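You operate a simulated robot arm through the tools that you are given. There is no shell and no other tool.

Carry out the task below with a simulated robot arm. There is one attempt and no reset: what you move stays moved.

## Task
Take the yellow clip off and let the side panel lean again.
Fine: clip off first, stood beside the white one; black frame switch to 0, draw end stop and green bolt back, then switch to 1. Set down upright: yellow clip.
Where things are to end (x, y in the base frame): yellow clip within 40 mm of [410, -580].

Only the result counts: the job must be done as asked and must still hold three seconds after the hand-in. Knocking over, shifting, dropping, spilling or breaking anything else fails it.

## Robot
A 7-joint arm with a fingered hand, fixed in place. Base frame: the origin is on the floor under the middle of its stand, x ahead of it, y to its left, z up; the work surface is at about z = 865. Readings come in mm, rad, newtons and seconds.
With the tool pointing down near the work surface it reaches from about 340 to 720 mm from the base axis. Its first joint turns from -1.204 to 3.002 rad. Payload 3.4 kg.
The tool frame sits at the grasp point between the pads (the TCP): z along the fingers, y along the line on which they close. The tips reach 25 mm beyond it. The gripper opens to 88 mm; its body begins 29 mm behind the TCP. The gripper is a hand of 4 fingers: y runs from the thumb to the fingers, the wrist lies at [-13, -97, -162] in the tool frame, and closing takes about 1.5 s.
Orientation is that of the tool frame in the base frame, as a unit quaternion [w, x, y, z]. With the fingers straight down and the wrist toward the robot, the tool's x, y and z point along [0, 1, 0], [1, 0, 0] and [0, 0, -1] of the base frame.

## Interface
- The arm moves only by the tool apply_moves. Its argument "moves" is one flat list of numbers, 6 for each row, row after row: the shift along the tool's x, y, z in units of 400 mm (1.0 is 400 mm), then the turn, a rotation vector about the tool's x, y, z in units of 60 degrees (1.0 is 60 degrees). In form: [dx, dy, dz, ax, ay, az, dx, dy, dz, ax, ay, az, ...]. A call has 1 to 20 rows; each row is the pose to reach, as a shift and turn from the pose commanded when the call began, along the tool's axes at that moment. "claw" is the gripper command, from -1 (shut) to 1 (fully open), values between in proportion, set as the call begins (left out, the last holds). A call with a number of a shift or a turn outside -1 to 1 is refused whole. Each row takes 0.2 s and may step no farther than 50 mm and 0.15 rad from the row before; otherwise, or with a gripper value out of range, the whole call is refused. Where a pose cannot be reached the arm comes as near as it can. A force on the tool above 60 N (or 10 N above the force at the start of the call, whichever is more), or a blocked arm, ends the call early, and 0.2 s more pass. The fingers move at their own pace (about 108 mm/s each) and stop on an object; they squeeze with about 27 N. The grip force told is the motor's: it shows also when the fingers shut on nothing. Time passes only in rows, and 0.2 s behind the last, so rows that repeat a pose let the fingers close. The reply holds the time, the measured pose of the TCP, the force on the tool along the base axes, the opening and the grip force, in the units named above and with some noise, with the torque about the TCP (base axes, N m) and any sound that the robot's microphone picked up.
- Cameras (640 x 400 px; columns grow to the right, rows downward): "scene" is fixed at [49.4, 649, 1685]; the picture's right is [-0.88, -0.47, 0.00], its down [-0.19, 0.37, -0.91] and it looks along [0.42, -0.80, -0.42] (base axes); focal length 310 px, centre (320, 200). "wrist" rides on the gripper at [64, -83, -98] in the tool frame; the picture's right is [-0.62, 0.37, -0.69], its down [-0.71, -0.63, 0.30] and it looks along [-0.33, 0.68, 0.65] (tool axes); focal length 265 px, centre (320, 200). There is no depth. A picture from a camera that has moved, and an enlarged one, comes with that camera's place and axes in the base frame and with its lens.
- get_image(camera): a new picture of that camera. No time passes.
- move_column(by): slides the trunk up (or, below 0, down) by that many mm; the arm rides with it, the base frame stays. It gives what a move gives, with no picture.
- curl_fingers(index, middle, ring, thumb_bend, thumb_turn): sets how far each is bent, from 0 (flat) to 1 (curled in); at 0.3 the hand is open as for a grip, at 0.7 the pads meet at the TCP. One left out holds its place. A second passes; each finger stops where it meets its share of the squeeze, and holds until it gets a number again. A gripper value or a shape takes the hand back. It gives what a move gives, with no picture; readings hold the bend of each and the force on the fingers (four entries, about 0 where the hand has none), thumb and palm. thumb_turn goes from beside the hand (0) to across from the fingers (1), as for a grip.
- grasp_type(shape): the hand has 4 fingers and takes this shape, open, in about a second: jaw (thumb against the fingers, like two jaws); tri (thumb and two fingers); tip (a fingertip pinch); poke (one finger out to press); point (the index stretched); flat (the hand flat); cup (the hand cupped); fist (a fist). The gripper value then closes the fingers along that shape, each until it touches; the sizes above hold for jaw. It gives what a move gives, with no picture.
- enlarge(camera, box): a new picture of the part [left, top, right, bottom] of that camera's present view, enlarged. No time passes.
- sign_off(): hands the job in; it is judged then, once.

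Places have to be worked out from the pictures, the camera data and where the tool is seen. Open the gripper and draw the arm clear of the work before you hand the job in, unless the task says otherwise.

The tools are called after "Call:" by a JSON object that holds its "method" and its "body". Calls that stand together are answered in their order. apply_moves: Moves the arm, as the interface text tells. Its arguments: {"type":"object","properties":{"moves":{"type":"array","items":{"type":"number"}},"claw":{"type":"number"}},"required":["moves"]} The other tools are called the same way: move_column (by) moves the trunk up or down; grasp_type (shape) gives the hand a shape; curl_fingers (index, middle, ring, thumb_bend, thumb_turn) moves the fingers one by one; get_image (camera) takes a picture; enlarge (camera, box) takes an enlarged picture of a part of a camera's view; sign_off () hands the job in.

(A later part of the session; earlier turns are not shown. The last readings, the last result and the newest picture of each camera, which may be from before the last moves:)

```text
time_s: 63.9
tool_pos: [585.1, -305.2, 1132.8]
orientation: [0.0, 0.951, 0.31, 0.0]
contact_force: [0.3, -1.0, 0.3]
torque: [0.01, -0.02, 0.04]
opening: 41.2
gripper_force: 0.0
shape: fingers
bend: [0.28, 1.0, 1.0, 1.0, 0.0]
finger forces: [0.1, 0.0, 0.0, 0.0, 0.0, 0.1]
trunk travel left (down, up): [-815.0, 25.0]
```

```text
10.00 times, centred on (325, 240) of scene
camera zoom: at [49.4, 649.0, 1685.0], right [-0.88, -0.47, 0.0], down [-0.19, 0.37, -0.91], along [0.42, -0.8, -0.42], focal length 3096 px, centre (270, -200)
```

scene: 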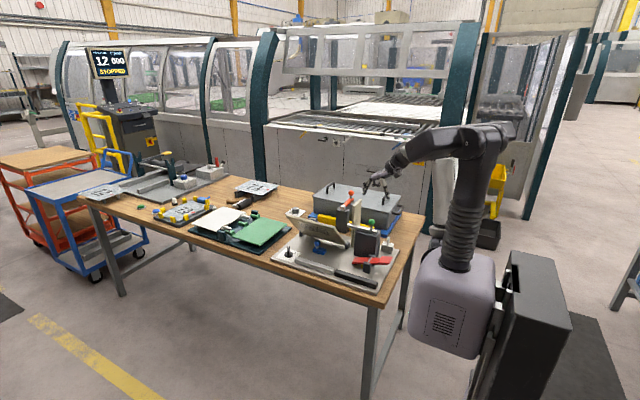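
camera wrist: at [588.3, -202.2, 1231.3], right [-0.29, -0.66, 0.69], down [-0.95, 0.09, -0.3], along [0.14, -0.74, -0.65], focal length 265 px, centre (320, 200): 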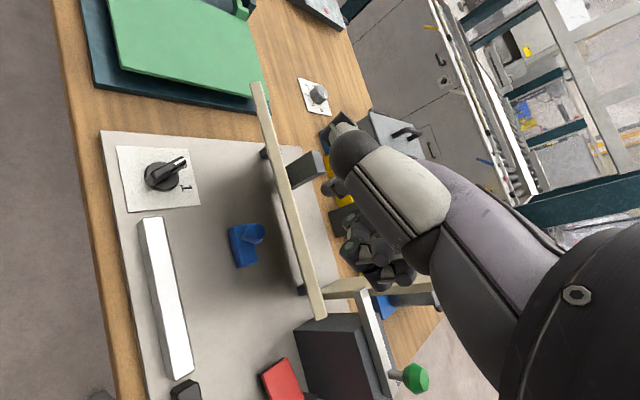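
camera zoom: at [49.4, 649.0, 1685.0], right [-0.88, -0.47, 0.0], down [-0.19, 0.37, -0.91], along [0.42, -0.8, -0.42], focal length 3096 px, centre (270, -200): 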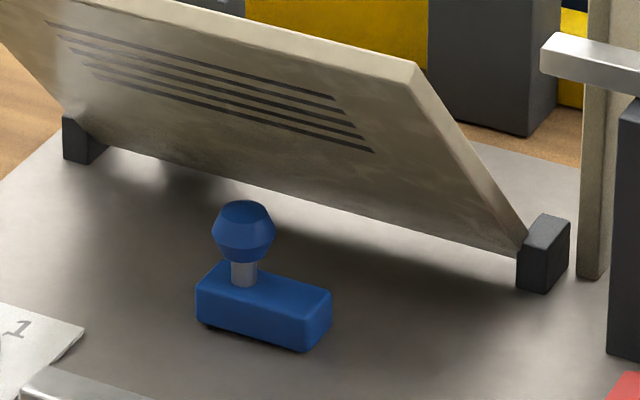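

Nothing else touches the blue block. I finish turning to yaw -90°, lower in front of it, and straighten the index a little more so the hand itself stays away from the leaning panel.

Call:
{"method": "apply_moves", "body": {"moves": [-0.008, 0.003, 0.07, 0, 0, 0.12, -0.016, 0.006, 0.14, 0, 0, 0.24, -0.025, 0.009, 0.21, 0, 0, 0.36, -0.033, 0.012, 0.28, 0, 0, 0.48, -0.042, 0.0155, 0.3325, 0, 0, 0.6]}}

Call:
{"method": "curl_fingers", "body": {"index": 0.15}}

Call:
{"method": "get_image", "body": {"camera": "wrist"}}

Call:
{"method": "enlarge", "body": {"camera": "scene", "box": [290, 190, 370, 260]}}

```text
time_s: 64.8
tool_pos: [586.6, -319.1, 1033.6]
orientation: [0.004, 0.996, 0.091, 0.01]
contact_force: [-0.3, 0.9, -1.6]
torque: [0.01, 0.02, 0.02]
opening: 41.5
gripper_force: 1.3
shape: fingers
bend: [0.29, 1.0, 1.0, 1.0, 0.0]
finger forces: [2.4, 0.0, 0.0, 0.1, 0.1, 0.0]
trunk travel left (down, up): [-815.0, 25.0]
stopped in row 4: the force on the tool passed its limit at 70 N (the readings are from after the stop); the commanded pose is now the measured one
```

```text
time_s: 65.8
tool_pos: [583.7, -312.3, 1040.5]
orientation: [0.006, 0.996, 0.092, 0.012]
contact_force: [0.1, 2.2, -0.4]
torque: [-0.02, -0.03, -0.01]
opening: 39.8
gripper_force: 0.2
shape: fingers
bend: [0.16, 1.0, 1.0, 1.0, 0.0]
finger forces: [1.8, 0.1, 0.0, 0.0, 0.1, 0.0]
trunk travel left (down, up): [-815.0, 25.0]
```

```text
taken
camera wrist: at [629.4, -218.5, 1137.6], right [-0.56, -0.47, 0.68], down [-0.81, 0.48, -0.33], along [-0.18, -0.74, -0.65], focal length 265 px, centre (320, 200)
```

wrist: 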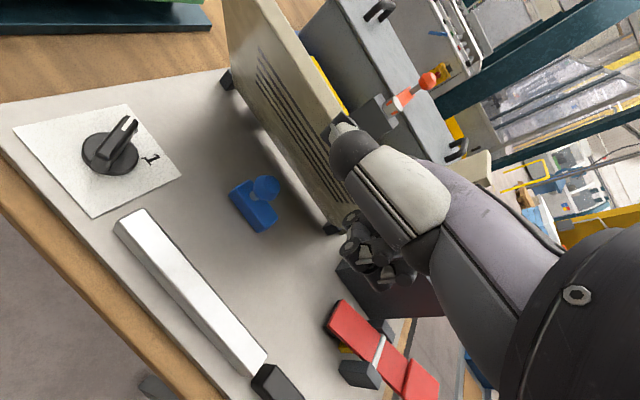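

```text
5.71 times, centred on (330, 225) of scene
camera zoom: at [49.4, 649.0, 1685.0], right [-0.88, -0.47, 0.0], down [-0.19, 0.37, -0.91], along [0.42, -0.8, -0.42], focal length 1769 px, centre (263, 57)
```

zoom: 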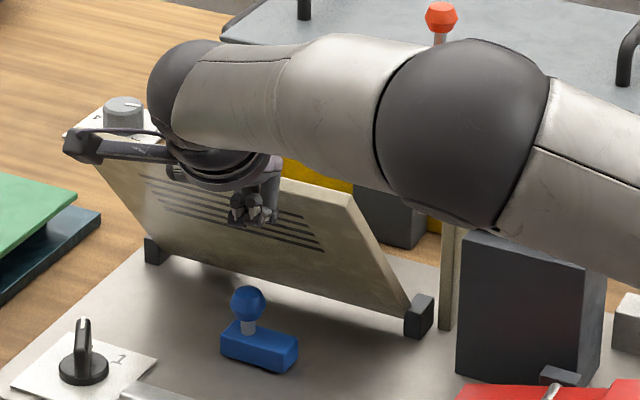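

While lowering, the index touched the leaning panel's top edge (call stopped on force); the panel looks unharmed and still leaning. I back away to +y first, then go down well in front of it.

Call:
{"method": "apply_moves", "body": {"moves": [0.01, -0.06, 0, 0, 0, 0, 0.022, -0.123, 0, 0, 0, 0, 0.026, -0.14, 0, 0, 0, 0]}}

Call:
{"method": "enlarge", "body": {"camera": "scene", "box": [280, 180, 400, 270]}}

Call:
{"method": "get_image", "body": {"camera": "wrist"}}

```text
time_s: 66.7
tool_pos: [584.5, -255.8, 1037.5]
orientation: [0.007, 0.996, 0.091, 0.012]
contact_force: [-1.0, 0.3, 0.0]
torque: [-0.01, -0.01, 0.02]
opening: 40.0
gripper_force: 0.0
shape: fingers
bend: [0.15, 1.0, 1.0, 1.0, 0.0]
finger forces: [0.0, 0.0, 0.0, 0.1, 0.0, 0.0]
trunk travel left (down, up): [-815.0, 25.0]
```

```text
4.44 times, centred on (340, 225) of scene
camera zoom: at [49.4, 649.0, 1685.0], right [-0.88, -0.47, 0.0], down [-0.19, 0.37, -0.91], along [0.42, -0.8, -0.42], focal length 1376 px, centre (231, 89)
```

zoom: 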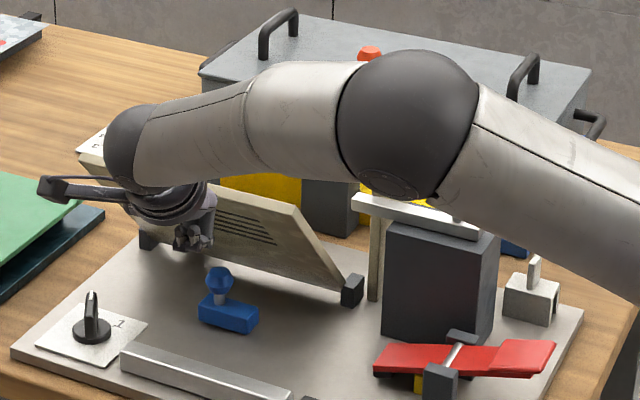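

```text
taken
camera wrist: at [629.2, -161.9, 1135.5], right [-0.56, -0.47, 0.68], down [-0.81, 0.48, -0.33], along [-0.18, -0.74, -0.65], focal length 265 px, centre (320, 200)
```

wrist: 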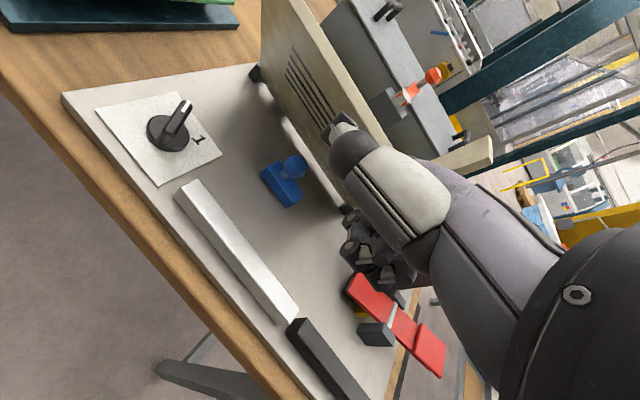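

The panel looks slightly more upright than before the touch and may still be settling. I lower the hand in front of it (3 rows) and check again.

Call:
{"method": "apply_moves", "body": {"moves": [0, 0, 0.09, 0, 0, 0, 0, 0, 0.18, 0, 0, 0, 0, 0, 0.25, 0, 0, 0, 0, 0, 0.25, 0, 0, 0]}}

Call:
{"method": "enlarge", "body": {"camera": "scene", "box": [280, 180, 400, 270]}}

Call:
{"method": "get_image", "body": {"camera": "wrist"}}

```text
time_s: 67.7
tool_pos: [586.7, -258.7, 939.3]
orientation: [0.007, 0.996, 0.091, 0.013]
contact_force: [-0.5, 0.9, -0.1]
torque: [0.0, -0.02, -0.04]
opening: 40.1
gripper_force: 0.1
shape: fingers
bend: [0.15, 1.0, 1.0, 1.0, 0.0]
finger forces: [0.0, 0.1, 0.0, 0.0, 0.0, 0.0]
trunk travel left (down, up): [-815.0, 25.0]
```

```text
4.44 times, centred on (340, 225) of scene
camera zoom: at [49.4, 649.0, 1685.0], right [-0.88, -0.47, 0.0], down [-0.19, 0.37, -0.91], along [0.42, -0.8, -0.42], focal length 1376 px, centre (231, 89)
```

zoom: 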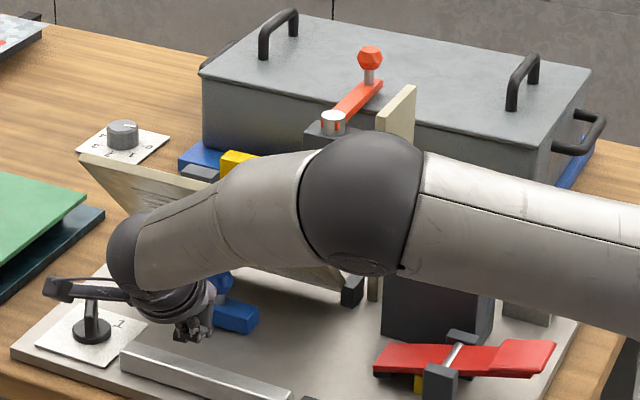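

```text
taken
camera wrist: at [632.0, -164.0, 1038.1], right [-0.56, -0.47, 0.68], down [-0.81, 0.48, -0.33], along [-0.18, -0.74, -0.65], focal length 265 px, centre (320, 200)
```

wrist: 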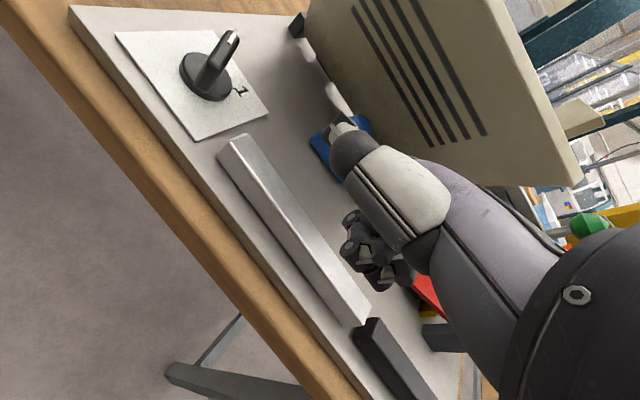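

The panel is back at its full lean. I tuck the thumb under the palm instead so the wrist camera can see the index fingertip.

Call:
{"method": "curl_fingers", "body": {"thumb_bend": 1.0, "thumb_turn": 1.0}}

Call:
{"method": "get_image", "body": {"camera": "wrist"}}

Call:
{"method": "enlarge", "body": {"camera": "scene", "box": [290, 215, 350, 265]}}

```text
time_s: 68.7
tool_pos: [586.9, -257.6, 940.5]
orientation: [0.006, 0.996, 0.091, 0.012]
contact_force: [0.3, -0.2, -0.1]
torque: [-0.01, 0.01, -0.01]
opening: 27.3
gripper_force: 0.0
shape: fingers
bend: [0.15, 1.0, 1.0, 1.0, 1.0]
finger forces: [0.0, 0.0, 0.1, 0.1, 0.0, 0.0]
trunk travel left (down, up): [-815.0, 25.0]
```

```text
taken
camera wrist: at [632.2, -164.0, 1038.3], right [-0.56, -0.47, 0.68], down [-0.81, 0.48, -0.33], along [-0.18, -0.74, -0.65], focal length 265 px, centre (320, 200)
```

wrist: 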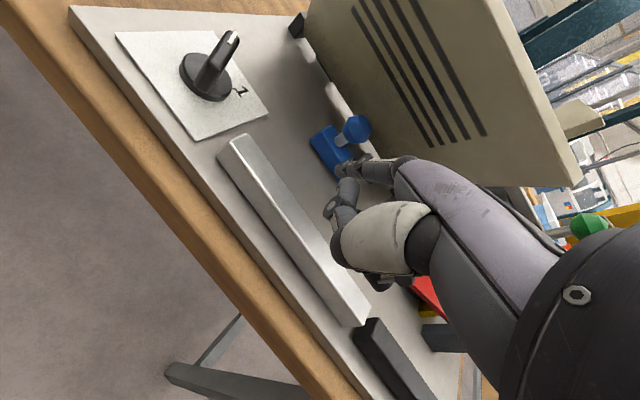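

```text
8.00 times, centred on (320, 240) of scene
camera zoom: at [49.4, 649.0, 1685.0], right [-0.88, -0.47, 0.0], down [-0.19, 0.37, -0.91], along [0.42, -0.8, -0.42], focal length 2476 px, centre (320, -120)
```

zoom: 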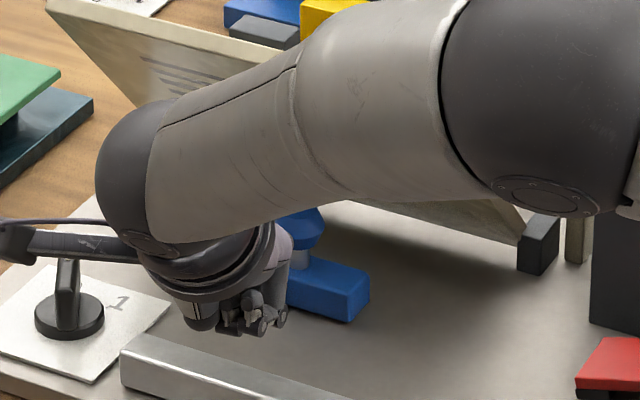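

Call:
{"method": "enlarge", "body": {"camera": "wrist", "box": [280, 90, 430, 210]}}

```text
3.33 times, centred on (355, 150) of wrist
camera zoom: at [632.2, -164.0, 1038.3], right [-0.56, -0.47, 0.68], down [-0.81, 0.48, -0.33], along [-0.18, -0.74, -0.65], focal length 885 px, centre (203, 367)
```

zoom: 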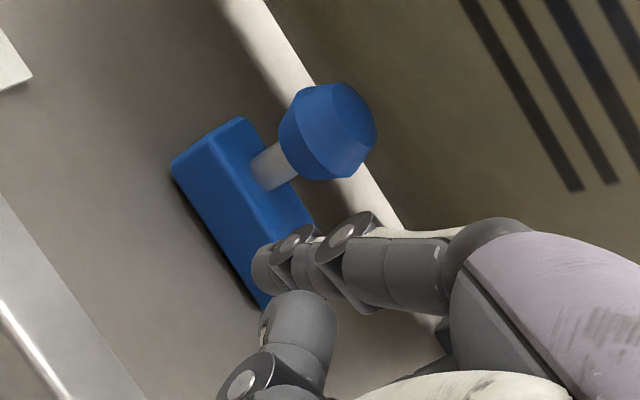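

The index tip is at about (607, -322, 928), with the knob at (620, -411). I shift it to x≈590 (inner side of the knob), lower 20 mm, and advance halfway under the panel to check.

Call:
{"method": "apply_moves", "body": {"moves": [-0.021, -0.004, 0.025, 0, 0, 0, -0.042, -0.008, 0.05, 0, 0, 0, -0.05, 0.035, 0.05, 0, 0, 0, -0.058, 0.078, 0.05, 0, 0, 0, -0.067, 0.125, 0.05, 0, 0, 0]}}

Call:
{"method": "enlarge", "body": {"camera": "wrist", "box": [260, 80, 430, 220]}}

Call:
{"method": "enlarge", "body": {"camera": "scene", "box": [290, 215, 350, 265]}}

```text
time_s: 69.8
tool_pos: [570.6, -314.6, 918.3]
orientation: [0.007, 0.996, 0.092, 0.012]
contact_force: [-0.1, -0.1, -0.7]
torque: [-0.02, 0.0, 0.02]
opening: 27.0
gripper_force: 0.1
shape: fingers
bend: [0.15, 1.0, 1.0, 1.0, 1.0]
finger forces: [0.0, 0.1, 0.0, 0.0, 0.0, 0.0]
trunk travel left (down, up): [-815.0, 25.0]
```

```text
2.86 times, centred on (345, 150) of wrist
camera zoom: at [614.9, -219.4, 1016.1], right [-0.56, -0.47, 0.68], down [-0.81, 0.48, -0.33], along [-0.18, -0.74, -0.65], focal length 758 px, centre (249, 343)
```

zoom: 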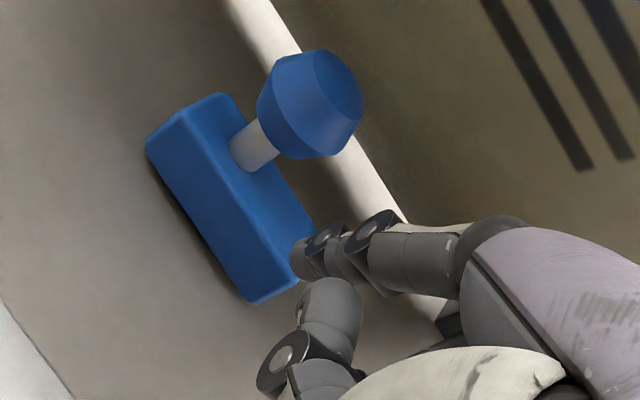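

```text
8.00 times, centred on (320, 240) of scene
camera zoom: at [49.4, 649.0, 1685.0], right [-0.88, -0.47, 0.0], down [-0.19, 0.37, -0.91], along [0.42, -0.8, -0.42], focal length 2476 px, centre (320, -120)
```

zoom: 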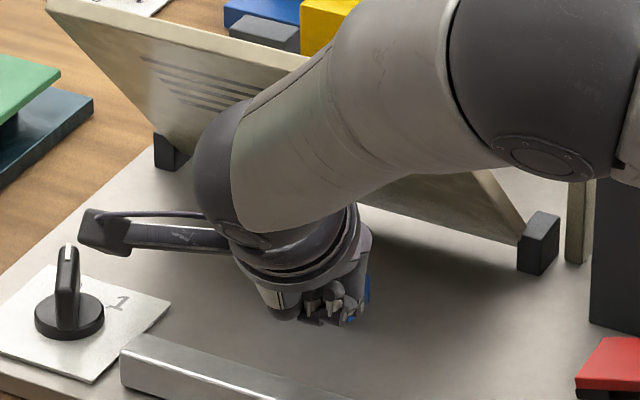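

The index is still short of the knob and on its inner side, with the hand clear of the panel. I advance another 45 mm in -y.

Call:
{"method": "apply_moves", "body": {"moves": [-0.007, 0.037, 0, 0, 0, 0, -0.014, 0.074, 0, 0, 0, 0, -0.02, 0.111, 0, 0, 0, 0]}}

Call:
{"method": "enlarge", "body": {"camera": "wrist", "box": [260, 80, 430, 220]}}

Call:
{"method": "get_image", "body": {"camera": "wrist"}}

Call:
{"method": "enlarge", "body": {"camera": "scene", "box": [280, 180, 400, 270]}}

```text
time_s: 70.7
tool_pos: [570.5, -357.1, 918.9]
orientation: [0.006, 0.996, 0.093, 0.013]
contact_force: [-0.2, -0.1, 1.2]
torque: [-0.04, 0.01, -0.01]
opening: 27.0
gripper_force: 0.0
shape: fingers
bend: [0.15, 1.0, 1.0, 1.0, 1.0]
finger forces: [0.0, 0.0, 0.1, 0.1, 0.0, 0.0]
trunk travel left (down, up): [-815.0, 25.0]
```

```text
2.86 times, centred on (345, 150) of wrist
camera zoom: at [615.4, -263.0, 1017.3], right [-0.56, -0.47, 0.68], down [-0.81, 0.48, -0.33], along [-0.18, -0.74, -0.65], focal length 758 px, centre (249, 343)
```

zoom: 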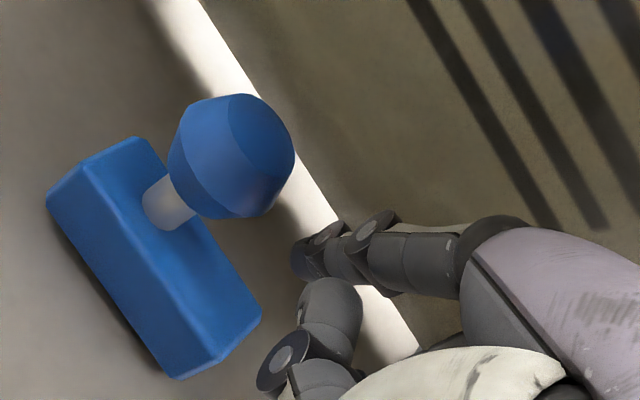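

```text
taken
camera wrist: at [615.4, -263.0, 1017.3], right [-0.56, -0.47, 0.68], down [-0.81, 0.48, -0.33], along [-0.18, -0.74, -0.65], focal length 265 px, centre (320, 200)
```

wrist: 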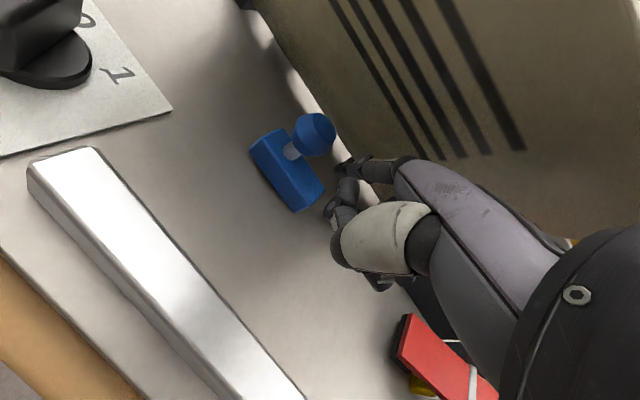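

```text
4.44 times, centred on (340, 225) of scene
camera zoom: at [49.4, 649.0, 1685.0], right [-0.88, -0.47, 0.0], down [-0.19, 0.37, -0.91], along [0.42, -0.8, -0.42], focal length 1376 px, centre (231, 89)
```

zoom: 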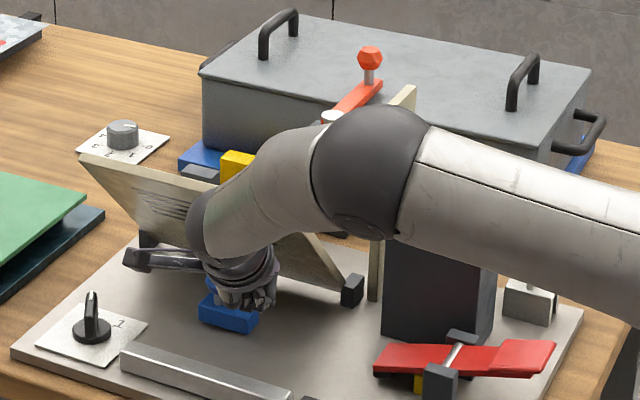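

The fingertip is now beside the knob on its -x side, about 8 mm from contact, and clear of the panel. I push gently toward +x in 4 mm steps to see whether the end stop slides that way.

Call:
{"method": "apply_moves", "body": {"moves": [0.01, 0.0018, 0, 0, 0, 0, 0.02, 0.0036, 0, 0, 0, 0, 0.03, 0.0054, 0, 0, 0, 0, 0.04, 0.0072, 0, 0, 0, 0, 0.05, 0.009, 0, 0, 0, 0]}}

Call:
{"method": "enlarge", "body": {"camera": "wrist", "box": [260, 80, 430, 220]}}

```text
time_s: 71.8
tool_pos: [590.5, -356.8, 920.4]
orientation: [0.006, 0.996, 0.092, 0.012]
contact_force: [-0.5, 1.1, 0.2]
torque: [0.03, 0.02, -0.06]
opening: 26.9
gripper_force: 0.7
shape: fingers
bend: [0.15, 1.0, 1.0, 1.0, 1.0]
finger forces: [0.8, 0.0, 0.1, 0.0, 0.0, 0.0]
trunk travel left (down, up): [-815.0, 25.0]
```

```text
2.86 times, centred on (345, 150) of wrist
camera zoom: at [635.5, -262.5, 1018.2], right [-0.56, -0.47, 0.68], down [-0.81, 0.48, -0.33], along [-0.18, -0.74, -0.65], focal length 758 px, centre (249, 343)
```

zoom: 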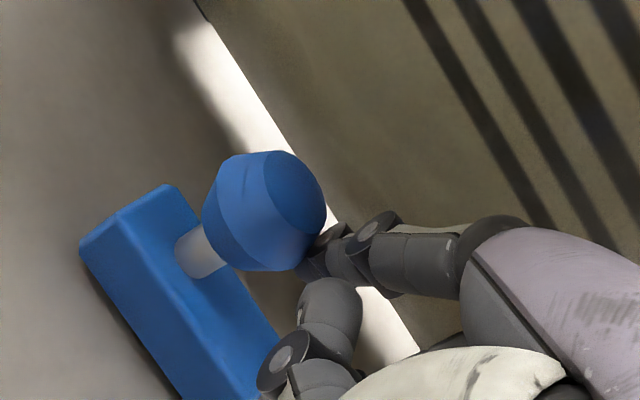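

The finger touches the knob with under 1 N and it has begun to move in +x freely. I continue pushing toward +x.

Call:
{"method": "apply_moves", "body": {"moves": [0.0125, 0.0022, 0, 0, 0, 0, 0.025, 0.0045, 0, 0, 0, 0, 0.0375, 0.0067, 0, 0, 0, 0, 0.05, 0.009, 0, 0, 0, 0, 0.0625, 0.0112, 0, 0, 0, 0]}}

Call:
{"method": "enlarge", "body": {"camera": "wrist", "box": [260, 80, 430, 220]}}

Call:
{"method": "enlarge", "body": {"camera": "scene", "box": [280, 180, 400, 270]}}

```text
time_s: 73.0
tool_pos: [615.9, -357.0, 921.6]
orientation: [0.006, 0.996, 0.092, 0.012]
contact_force: [-0.9, 0.0, 0.1]
torque: [-0.01, 0.02, -0.06]
opening: 27.5
gripper_force: 0.6
shape: fingers
bend: [0.15, 1.0, 1.0, 1.0, 1.0]
finger forces: [0.8, 0.0, 0.0, 0.0, 0.0, 0.1]
trunk travel left (down, up): [-815.0, 25.0]
```

```text
2.86 times, centred on (345, 150) of wrist
camera zoom: at [661.5, -262.2, 1019.2], right [-0.56, -0.47, 0.68], down [-0.81, 0.49, -0.33], along [-0.18, -0.74, -0.65], focal length 758 px, centre (249, 343)
```

zoom: 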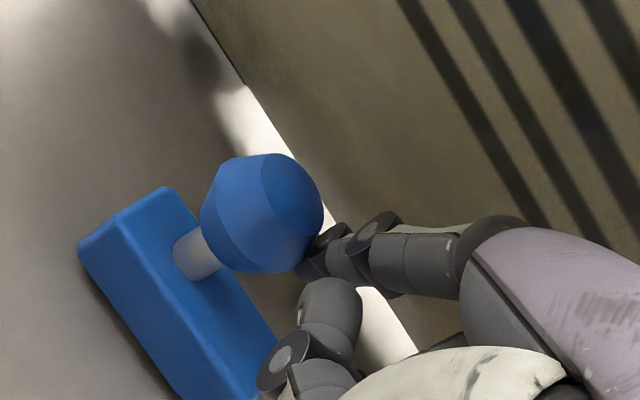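

```text
4.44 times, centred on (340, 225) of scene
camera zoom: at [49.4, 649.0, 1685.0], right [-0.88, -0.47, 0.0], down [-0.19, 0.37, -0.91], along [0.42, -0.8, -0.42], focal length 1376 px, centre (231, 89)
```

zoom: 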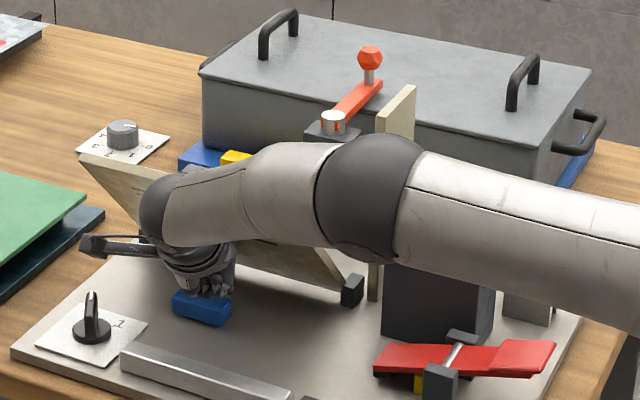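

The block slides straight with only about 1 N and no rotation, so it is a guided slider. I keep pushing to find its end of travel.

Call:
{"method": "apply_moves", "body": {"moves": [0.01, 0.0018, 0, 0, 0, 0, 0.02, 0.0036, 0, 0, 0, 0, 0.03, 0.0054, 0, 0, 0, 0, 0.04, 0.0072, 0, 0, 0, 0, 0.05, 0.009, 0, 0, 0, 0, 0.06, 0.0108, 0, 0, 0, 0]}}

Call:
{"method": "enlarge", "body": {"camera": "wrist", "box": [260, 80, 430, 220]}}

Call:
{"method": "enlarge", "body": {"camera": "scene", "box": [280, 180, 400, 270]}}

```text
time_s: 74.5
tool_pos: [641.1, -357.1, 921.8]
orientation: [0.006, 0.996, 0.091, 0.013]
contact_force: [-0.5, 0.2, -0.1]
torque: [0.02, 0.0, -0.08]
opening: 27.7
gripper_force: 0.2
shape: fingers
bend: [0.15, 1.0, 1.0, 1.0, 1.0]
finger forces: [0.7, 0.1, 0.0, 0.0, 0.1, 0.1]
trunk travel left (down, up): [-815.0, 25.0]
```

```text
2.86 times, centred on (345, 150) of wrist
camera zoom: at [685.8, -262.9, 1020.0], right [-0.56, -0.47, 0.68], down [-0.81, 0.48, -0.33], along [-0.18, -0.74, -0.65], focal length 758 px, centre (249, 343)
```

zoom: 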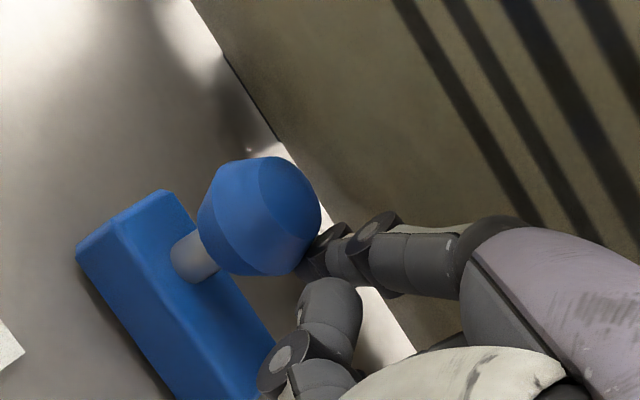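

```text
4.44 times, centred on (340, 225) of scene
camera zoom: at [49.4, 649.0, 1685.0], right [-0.88, -0.47, 0.0], down [-0.19, 0.37, -0.91], along [0.42, -0.8, -0.42], focal length 1376 px, centre (231, 89)
```

zoom: 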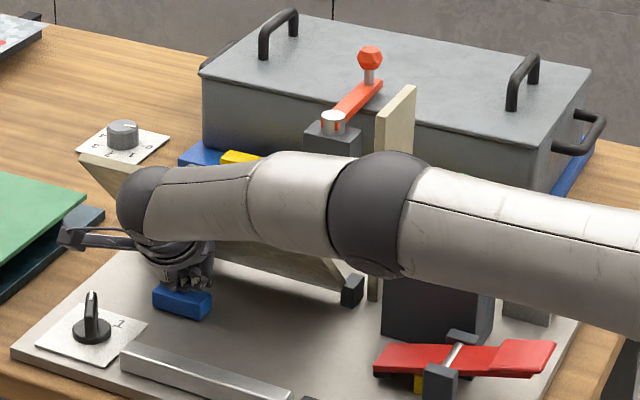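

No end reached yet after about 56 mm. I continue in smaller steps, watching for resistance.

Call:
{"method": "apply_moves", "body": {"moves": [0.0075, 0.0014, 0, 0, 0, 0, 0.015, 0.0027, 0, 0, 0, 0, 0.0225, 0.0041, 0, 0, 0, 0, 0.03, 0.0054, 0, 0, 0, 0]}}

Call:
{"method": "enlarge", "body": {"camera": "wrist", "box": [260, 80, 430, 220]}}

```text
time_s: 75.5
tool_pos: [652.6, -358.1, 920.4]
orientation: [0.007, 0.996, 0.093, 0.011]
contact_force: [-1.4, -0.7, 0.6]
torque: [-0.02, -0.02, -0.01]
opening: 27.4
gripper_force: 0.2
shape: fingers
bend: [0.15, 1.0, 1.0, 1.0, 1.0]
finger forces: [0.6, 0.0, 0.1, 0.2, 0.0, 0.0]
trunk travel left (down, up): [-815.0, 25.0]
```

```text
2.86 times, centred on (345, 150) of wrist
camera zoom: at [697.6, -263.0, 1019.6], right [-0.56, -0.47, 0.68], down [-0.81, 0.48, -0.33], along [-0.18, -0.74, -0.65], focal length 758 px, centre (249, 343)
```

zoom: 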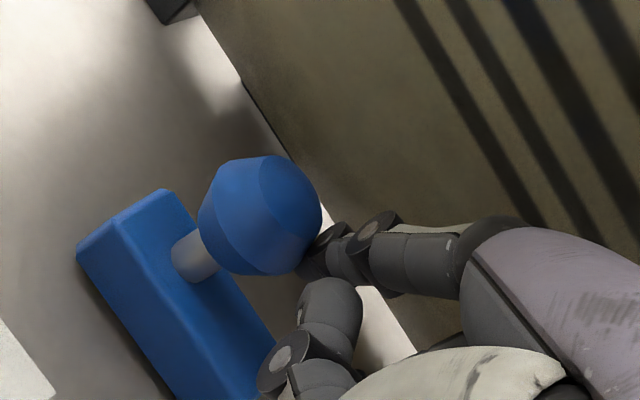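

Still free after about 68 mm. I continue carefully in 3–4 mm steps, keeping watch on the force and the plate's edge at x≈768.

Call:
{"method": "apply_moves", "body": {"moves": [0.009, 0.0016, 0, 0, 0, 0, 0.018, 0.0032, 0, 0, 0, 0, 0.027, 0.0049, 0, 0, 0, 0, 0.036, 0.0065, 0, 0, 0, 0]}}

Call:
{"method": "enlarge", "body": {"camera": "wrist", "box": [260, 80, 430, 220]}}

Call:
{"method": "enlarge", "body": {"camera": "scene", "box": [270, 190, 370, 270]}}

```text
time_s: 76.5
tool_pos: [657.7, -356.6, 921.8]
orientation: [0.007, 0.996, 0.091, 0.012]
contact_force: [-0.3, -0.2, -0.7]
torque: [0.03, 0.02, -0.03]
opening: 27.4
gripper_force: 0.6
shape: fingers
bend: [0.15, 1.0, 1.0, 1.0, 1.0]
finger forces: [0.7, 0.1, 0.0, 0.1, 0.0, 0.0]
out of reach, approached as far as the arm can: row 3, 4
trunk travel left (down, up): [-815.0, 25.0]
```

```text
2.86 times, centred on (345, 150) of wrist
camera zoom: at [703.3, -262.5, 1019.7], right [-0.56, -0.47, 0.68], down [-0.81, 0.48, -0.33], along [-0.18, -0.74, -0.65], focal length 758 px, centre (249, 343)
```

zoom: 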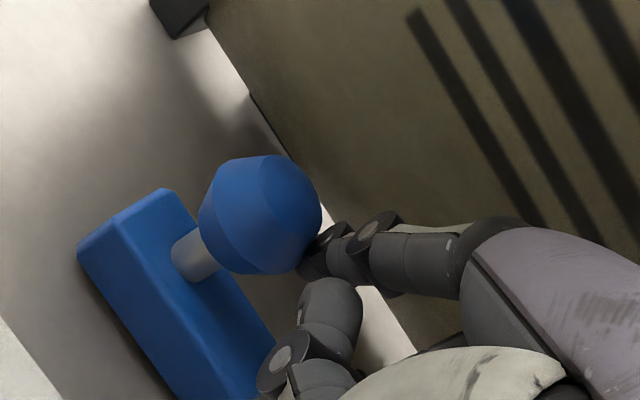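

```text
5.00 times, centred on (320, 230) of scene
camera zoom: at [49.4, 649.0, 1685.0], right [-0.88, -0.47, 0.0], down [-0.19, 0.37, -0.91], along [0.42, -0.8, -0.42], focal length 1548 px, centre (320, 50)
```

zoom: 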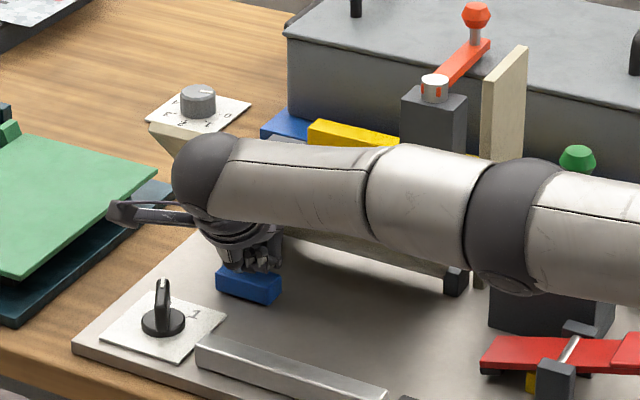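

The arm's reach ran out before any stop was felt (about 74 mm moved). I back the finger off slightly and turn the hand about the fingertip to a more radial yaw (-62°) to gain reach, then look.

Call:
{"method": "apply_moves", "body": {"moves": [-0.015, -0.003, 0, 0, 0, 0, -0.0295, -0.0054, 0, 0, 0, 0, -0.053, -0.012, 0, 0, 0, -0.14, -0.0765, -0.0184, 0, 0, 0, -0.28]}}

Call:
{"method": "get_image", "body": {"camera": "wrist"}}

Call:
{"method": "enlarge", "body": {"camera": "wrist", "box": [240, 60, 430, 220]}}

Call:
{"method": "enlarge", "body": {"camera": "scene", "box": [270, 190, 370, 270]}}

```text
time_s: 77.5
tool_pos: [625.1, -353.4, 922.0]
orientation: [0.009, 0.971, 0.238, 0.011]
contact_force: [0.0, -0.7, 0.4]
torque: [0.01, 0.01, -0.02]
opening: 27.4
gripper_force: 0.1
shape: fingers
bend: [0.15, 1.0, 1.0, 1.0, 1.0]
finger forces: [0.0, 0.1, 0.0, 0.0, 0.0, 0.0]
trunk travel left (down, up): [-815.0, 25.0]
```

```text
taken
camera wrist: at [641.4, -249.7, 1019.6], right [-0.4, -0.6, 0.69], down [-0.92, 0.22, -0.33], along [0.04, -0.76, -0.64], focal length 265 px, centre (320, 200)
```

wrist: 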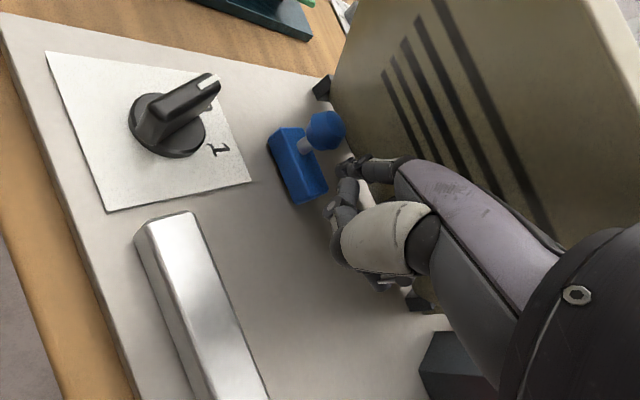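

```text
2.50 times, centred on (335, 140) of wrist
camera zoom: at [641.4, -249.7, 1019.6], right [-0.4, -0.6, 0.69], down [-0.92, 0.22, -0.33], along [0.04, -0.76, -0.64], focal length 664 px, centre (282, 350)
```

zoom: 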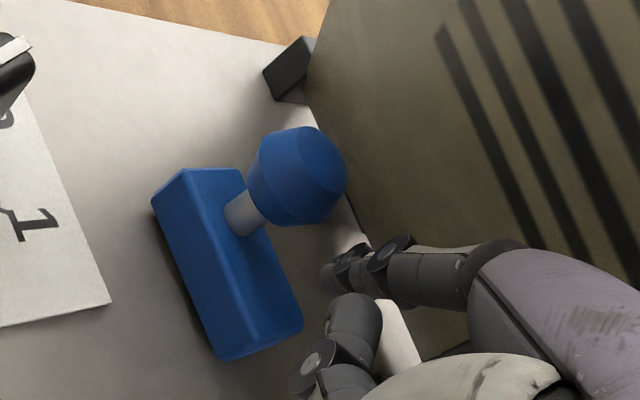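

```text
5.00 times, centred on (320, 230) of scene
camera zoom: at [49.4, 649.0, 1685.0], right [-0.88, -0.47, 0.0], down [-0.19, 0.37, -0.91], along [0.42, -0.8, -0.42], focal length 1548 px, centre (320, 50)
```

zoom: 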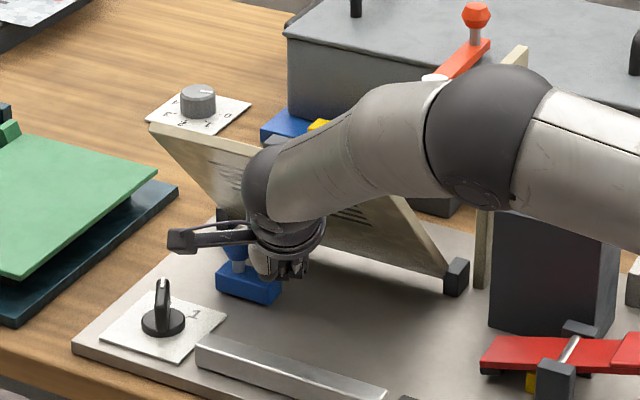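

The hand is now at yaw -62° with the finger just behind the knob. I push toward +x again in 4 mm steps.

Call:
{"method": "apply_moves", "body": {"moves": [0.0089, 0.0046, 0, 0, 0, 0, 0.0177, 0.0092, 0, 0, 0, 0, 0.0266, 0.0139, 0, 0, 0, 0, 0.0354, 0.0185, 0, 0, 0, 0, 0.0443, 0.0231, 0, 0, 0, 0, 0.0532, 0.0277, 0, 0, 0, 0, 0.062, 0.0323, 0, 0, 0, 0]}}

Call:
{"method": "enlarge", "body": {"camera": "wrist", "box": [240, 60, 430, 220]}}

Call:
{"method": "enlarge", "body": {"camera": "scene", "box": [270, 190, 370, 270]}}

```text
time_s: 79.0
tool_pos: [654.3, -352.7, 921.5]
orientation: [0.009, 0.971, 0.237, 0.011]
contact_force: [-0.1, 0.7, 0.0]
torque: [0.0, 0.03, -0.07]
opening: 27.1
gripper_force: 0.6
shape: fingers
bend: [0.15, 1.0, 1.0, 1.0, 1.0]
finger forces: [0.9, 0.1, 0.0, 0.1, 0.0, 0.1]
trunk travel left (down, up): [-815.0, 25.0]
```

```text
2.50 times, centred on (335, 140) of wrist
camera zoom: at [669.5, -248.7, 1018.5], right [-0.4, -0.6, 0.69], down [-0.92, 0.23, -0.33], along [0.04, -0.76, -0.64], focal length 664 px, centre (282, 350)
```

zoom: 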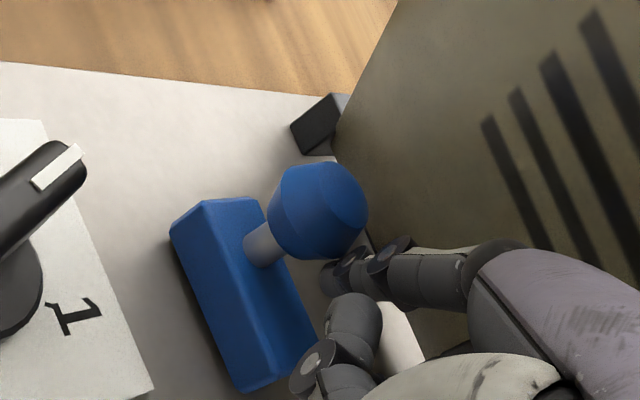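

```text
5.00 times, centred on (320, 230) of scene
camera zoom: at [49.4, 649.0, 1685.0], right [-0.88, -0.47, 0.0], down [-0.19, 0.37, -0.91], along [0.42, -0.8, -0.42], focal length 1548 px, centre (320, 50)
```

zoom: 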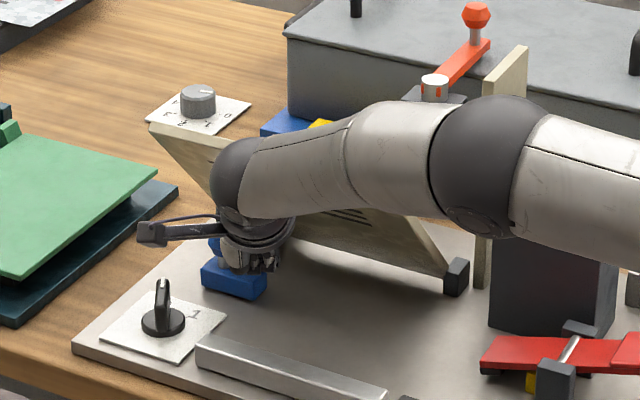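

Still sliding freely (about 88 mm total). I continue a little further, watching force and the remaining plate.

Call:
{"method": "apply_moves", "body": {"moves": [0.0089, 0.0046, 0, 0, 0, 0, 0.0177, 0.0092, 0, 0, 0, 0, 0.0266, 0.0139, 0, 0, 0, 0, 0.0354, 0.0185, 0, 0, 0, 0]}}

Call:
{"method": "enlarge", "body": {"camera": "wrist", "box": [240, 60, 430, 220]}}

Call:
{"method": "enlarge", "body": {"camera": "scene", "box": [270, 190, 370, 270]}}

```text
time_s: 80.0
tool_pos: [669.4, -353.2, 921.9]
orientation: [0.008, 0.972, 0.237, 0.011]
contact_force: [-0.3, -0.8, 0.2]
torque: [-0.01, -0.01, -0.05]
opening: 27.3
gripper_force: 0.9
shape: fingers
bend: [0.15, 1.0, 1.0, 1.0, 1.0]
finger forces: [0.5, 0.0, 0.1, 0.0, 0.0, 0.0]
trunk travel left (down, up): [-815.0, 25.0]
```

```text
2.50 times, centred on (335, 140) of wrist
camera zoom: at [686.2, -249.5, 1018.7], right [-0.4, -0.6, 0.69], down [-0.92, 0.23, -0.33], along [0.04, -0.76, -0.64], focal length 664 px, centre (282, 350)
```

zoom: 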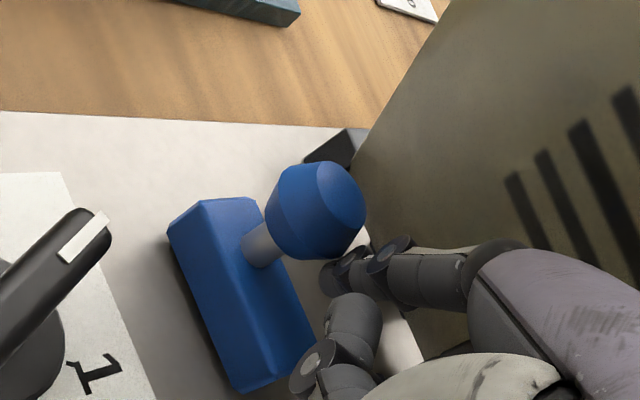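

```text
5.00 times, centred on (320, 230) of scene
camera zoom: at [49.4, 649.0, 1685.0], right [-0.88, -0.47, 0.0], down [-0.19, 0.37, -0.91], along [0.42, -0.8, -0.42], focal length 1548 px, centre (320, 50)
```

zoom: 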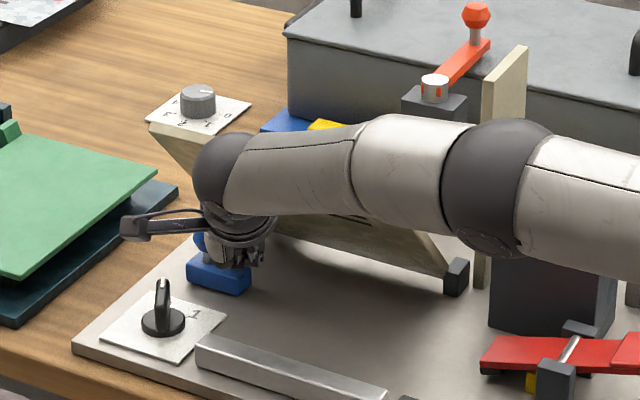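

The block has moved about 107 mm in x with under 1 mm of sideways drift and no rotation, so it runs in a guide. I push on in small steps to find its end, staying short of the plate edge.

Call:
{"method": "apply_moves", "body": {"moves": [0.0066, 0.0035, 0, 0, 0, 0, 0.0133, 0.0069, 0, 0, 0, 0, 0.0199, 0.0104, 0, 0, 0, 0, 0.0266, 0.0139, 0, 0, 0, 0]}}

Call:
{"method": "enlarge", "body": {"camera": "wrist", "box": [240, 60, 430, 220]}}

```text
time_s: 81.0
tool_pos: [682.2, -354.4, 921.6]
orientation: [0.009, 0.971, 0.237, 0.011]
contact_force: [0.1, -0.1, 0.5]
torque: [-0.03, 0.0, -0.02]
opening: 26.7
gripper_force: 0.6
shape: fingers
bend: [0.15, 1.0, 1.0, 1.0, 1.0]
finger forces: [0.7, 0.1, 0.0, 0.0, 0.0, 0.0]
trunk travel left (down, up): [-815.0, 25.0]
```

```text
2.50 times, centred on (335, 140) of wrist
camera zoom: at [697.3, -250.2, 1019.6], right [-0.4, -0.6, 0.69], down [-0.92, 0.23, -0.33], along [0.04, -0.76, -0.64], focal length 664 px, centre (282, 350)
```

zoom: 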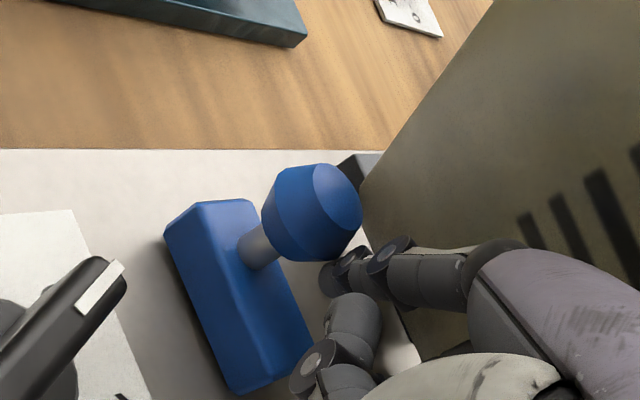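

About 118 mm now, with roughly 10 mm of plate left. I make one more very small push of 5 mm.

Call:
{"method": "apply_moves", "body": {"moves": [0.0044, 0.0023, 0, 0, 0, 0, 0.0089, 0.0046, 0, 0, 0, 0, 0.0111, 0.0058, 0, 0, 0, 0]}}

Call:
{"method": "enlarge", "body": {"camera": "wrist", "box": [240, 60, 430, 220]}}

Call:
{"method": "enlarge", "body": {"camera": "scene", "box": [270, 190, 370, 270]}}

```text
time_s: 81.8
tool_pos: [682.6, -354.8, 923.5]
orientation: [0.009, 0.972, 0.236, 0.011]
contact_force: [-1.0, 0.2, 0.6]
torque: [0.01, -0.01, -0.09]
opening: 27.3
gripper_force: 0.1
shape: fingers
bend: [0.15, 1.0, 1.0, 1.0, 1.0]
finger forces: [0.7, 0.0, 0.1, 0.1, 0.0, 0.0]
out of reach, approached as far as the arm can: row 2, 3
trunk travel left (down, up): [-815.0, 25.0]
```

```text
2.50 times, centred on (335, 140) of wrist
camera zoom: at [698.4, -249.6, 1020.9], right [-0.4, -0.6, 0.69], down [-0.92, 0.23, -0.33], along [0.04, -0.76, -0.64], focal length 664 px, centre (282, 350)
```

zoom: 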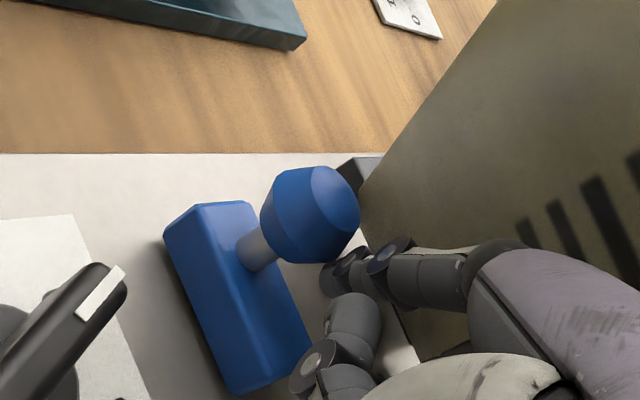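

```text
5.00 times, centred on (320, 230) of scene
camera zoom: at [49.4, 649.0, 1685.0], right [-0.88, -0.47, 0.0], down [-0.19, 0.37, -0.91], along [0.42, -0.8, -0.42], focal length 1548 px, centre (320, 50)
```

zoom: 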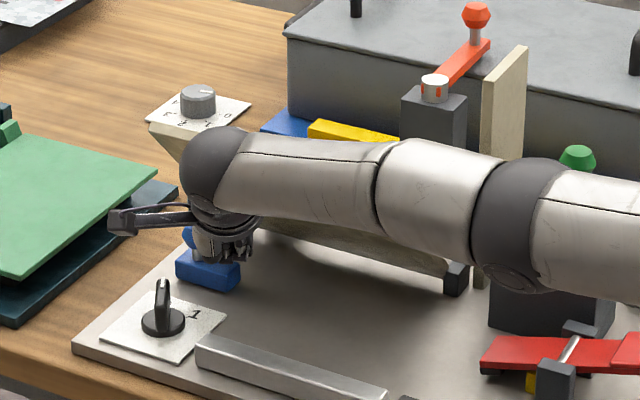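

The arm is again at its reach limit; the end stop sits at about x 700–757, near the plate's outer edge, still parallel to the guide direction. I withdraw the finger (first -x, then +y, then up) to inspect the whole fixture.

Call:
{"method": "apply_moves", "body": {"moves": [-0.022, -0.0115, 0, 0, 0, 0, -0.044, -0.023, 0, 0, 0, 0, -0.03, -0.1, 0, 0, 0, 0, -0.01, -0.19, 0, 0, 0, 0, 0.01, -0.28, 0, 0, 0, 0, 0.02, -0.33, -0.08, 0, 0, 0, 0.02, -0.33, -0.18, 0, 0, 0, 0.02, -0.33, -0.28, 0, 0, 0]}}

Call:
{"method": "get_image", "body": {"camera": "wrist"}}

Call:
{"method": "get_image", "body": {"camera": "scene"}}

```text
time_s: 83.7
tool_pos: [623.7, -232.9, 1030.9]
orientation: [0.009, 0.972, 0.236, 0.011]
contact_force: [1.2, 0.1, -0.1]
torque: [-0.03, -0.01, 0.0]
opening: 27.1
gripper_force: 0.0
shape: fingers
bend: [0.15, 1.0, 1.0, 1.0, 1.0]
finger forces: [0.1, 0.0, 0.0, 0.0, 0.1, 0.1]
trunk travel left (down, up): [-815.0, 25.0]
```

```text
taken
camera wrist: at [639.7, -128.5, 1128.3], right [-0.4, -0.6, 0.69], down [-0.92, 0.23, -0.33], along [0.04, -0.76, -0.64], focal length 265 px, centre (320, 200)
```

wrist: 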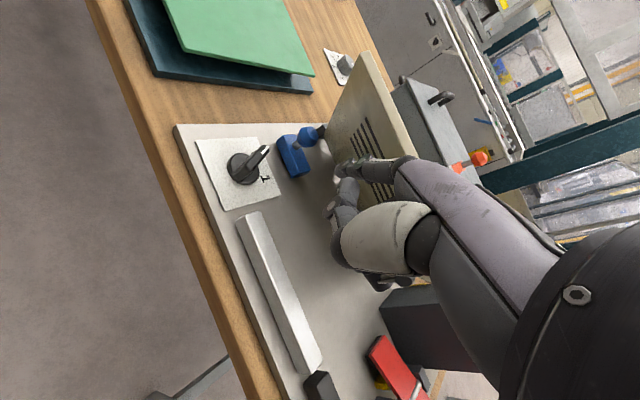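

```text
taken
```

scene: 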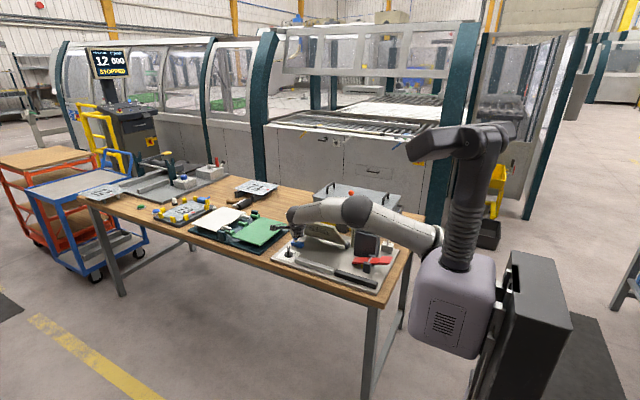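

Call:
{"method": "enlarge", "body": {"camera": "wrist", "box": [160, 100, 340, 230]}}

Call:
{"method": "enlarge", "body": {"camera": "scene", "box": [265, 200, 345, 270]}}

```text
3.08 times, centred on (250, 165) of wrist
camera zoom: at [639.7, -128.5, 1128.3], right [-0.4, -0.6, 0.69], down [-0.92, 0.23, -0.33], along [0.04, -0.76, -0.64], focal length 817 px, centre (535, 308)
```

zoom: 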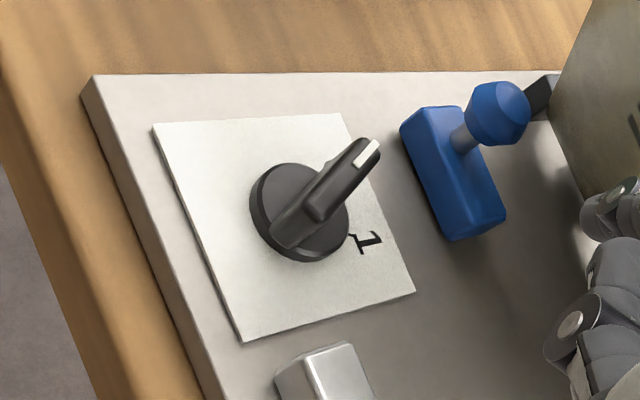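

```text
5.71 times, centred on (305, 235) of scene
camera zoom: at [49.4, 649.0, 1685.0], right [-0.88, -0.47, 0.0], down [-0.19, 0.37, -0.91], along [0.42, -0.8, -0.42], focal length 1769 px, centre (406, 0)
```

zoom: 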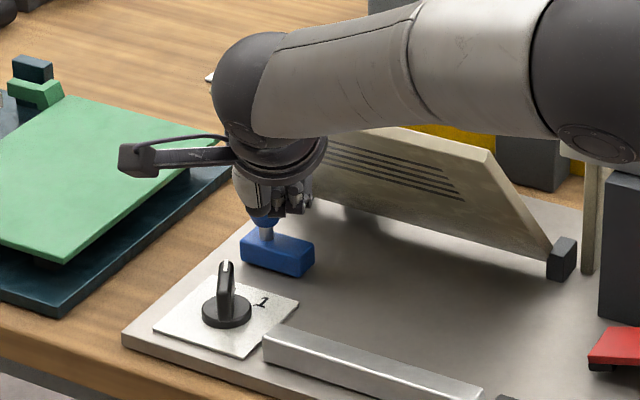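

The blue end stop is straight and about 10 mm from the plate's outer edge. To be sure it is a guided part rather than a loose block, I'll do a gentle sideways test on its knob from the +y side. First I reposition at yaw -45°, then lower.

Call:
{"method": "apply_moves", "body": {"moves": [0.03, 0.06, 0, 0, 0, -0.1, 0.06, 0.12, 0, 0, 0, -0.2, 0.088, 0.1785, 0, 0, 0, -0.29, 0.088, 0.1785, 0.08, 0, 0, -0.29, 0.088, 0.1785, 0.17, 0, 0, -0.29, 0.088, 0.1785, 0.25, 0, 0, -0.29]}}

Call:
{"method": "get_image", "body": {"camera": "wrist"}}

Call:
{"method": "enlarge", "body": {"camera": "wrist", "box": [220, 80, 420, 230]}}

Call:
{"method": "enlarge", "body": {"camera": "scene", "box": [265, 200, 345, 270]}}

```text
time_s: 85.0
tool_pos: [696.7, -282.5, 934.0]
orientation: [0.01, 0.924, 0.381, 0.01]
contact_force: [-0.2, 0.4, -0.5]
torque: [0.02, -0.02, -0.03]
opening: 27.2
gripper_force: 0.0
shape: fingers
bend: [0.15, 1.0, 1.0, 1.0, 1.0]
finger forces: [0.0, 0.1, 0.0, 0.0, 0.1, 0.0]
trunk travel left (down, up): [-815.0, 25.0]
```

```text
taken
camera wrist: at [680.8, -177.0, 1031.7], right [-0.2, -0.69, 0.7], down [-0.94, -0.06, -0.33], along [0.27, -0.72, -0.64], focal length 265 px, centre (320, 200)
```

wrist: 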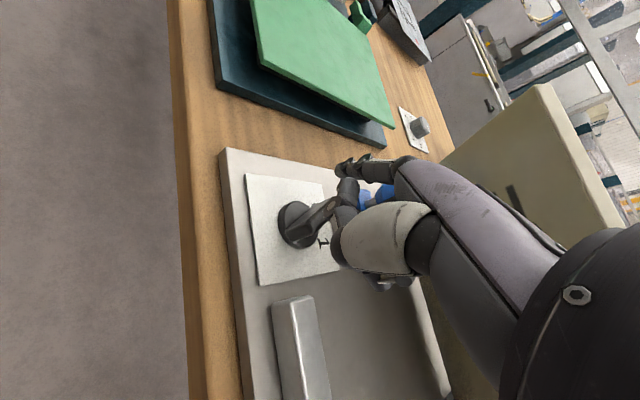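

```text
2.67 times, centred on (320, 155) of wrist
camera zoom: at [680.8, -177.0, 1031.7], right [-0.2, -0.69, 0.7], down [-0.94, -0.06, -0.33], along [0.27, -0.72, -0.64], focal length 708 px, centre (320, 320)
```

zoom: 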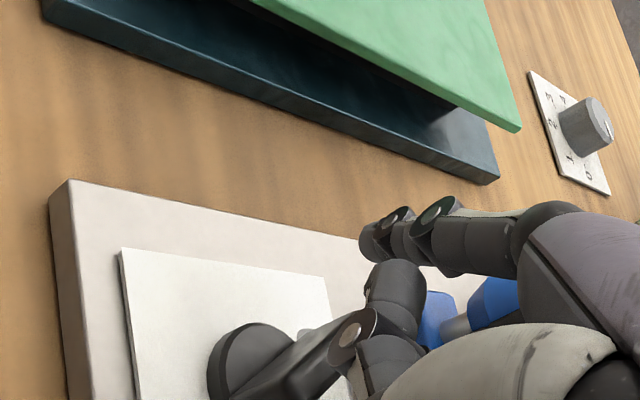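

```text
5.71 times, centred on (305, 235) of scene
camera zoom: at [49.4, 649.0, 1685.0], right [-0.88, -0.47, 0.0], down [-0.19, 0.37, -0.91], along [0.42, -0.8, -0.42], focal length 1769 px, centre (406, 0)
```

zoom: 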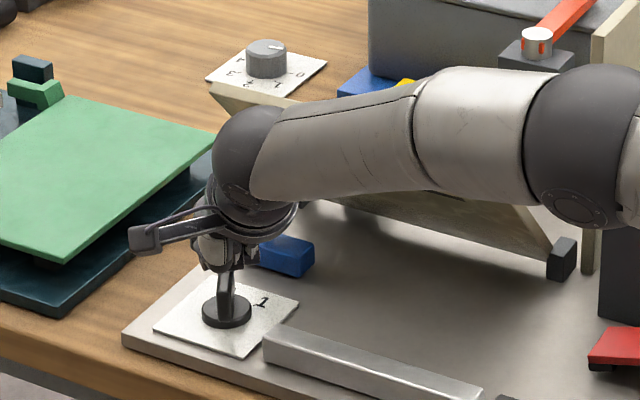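

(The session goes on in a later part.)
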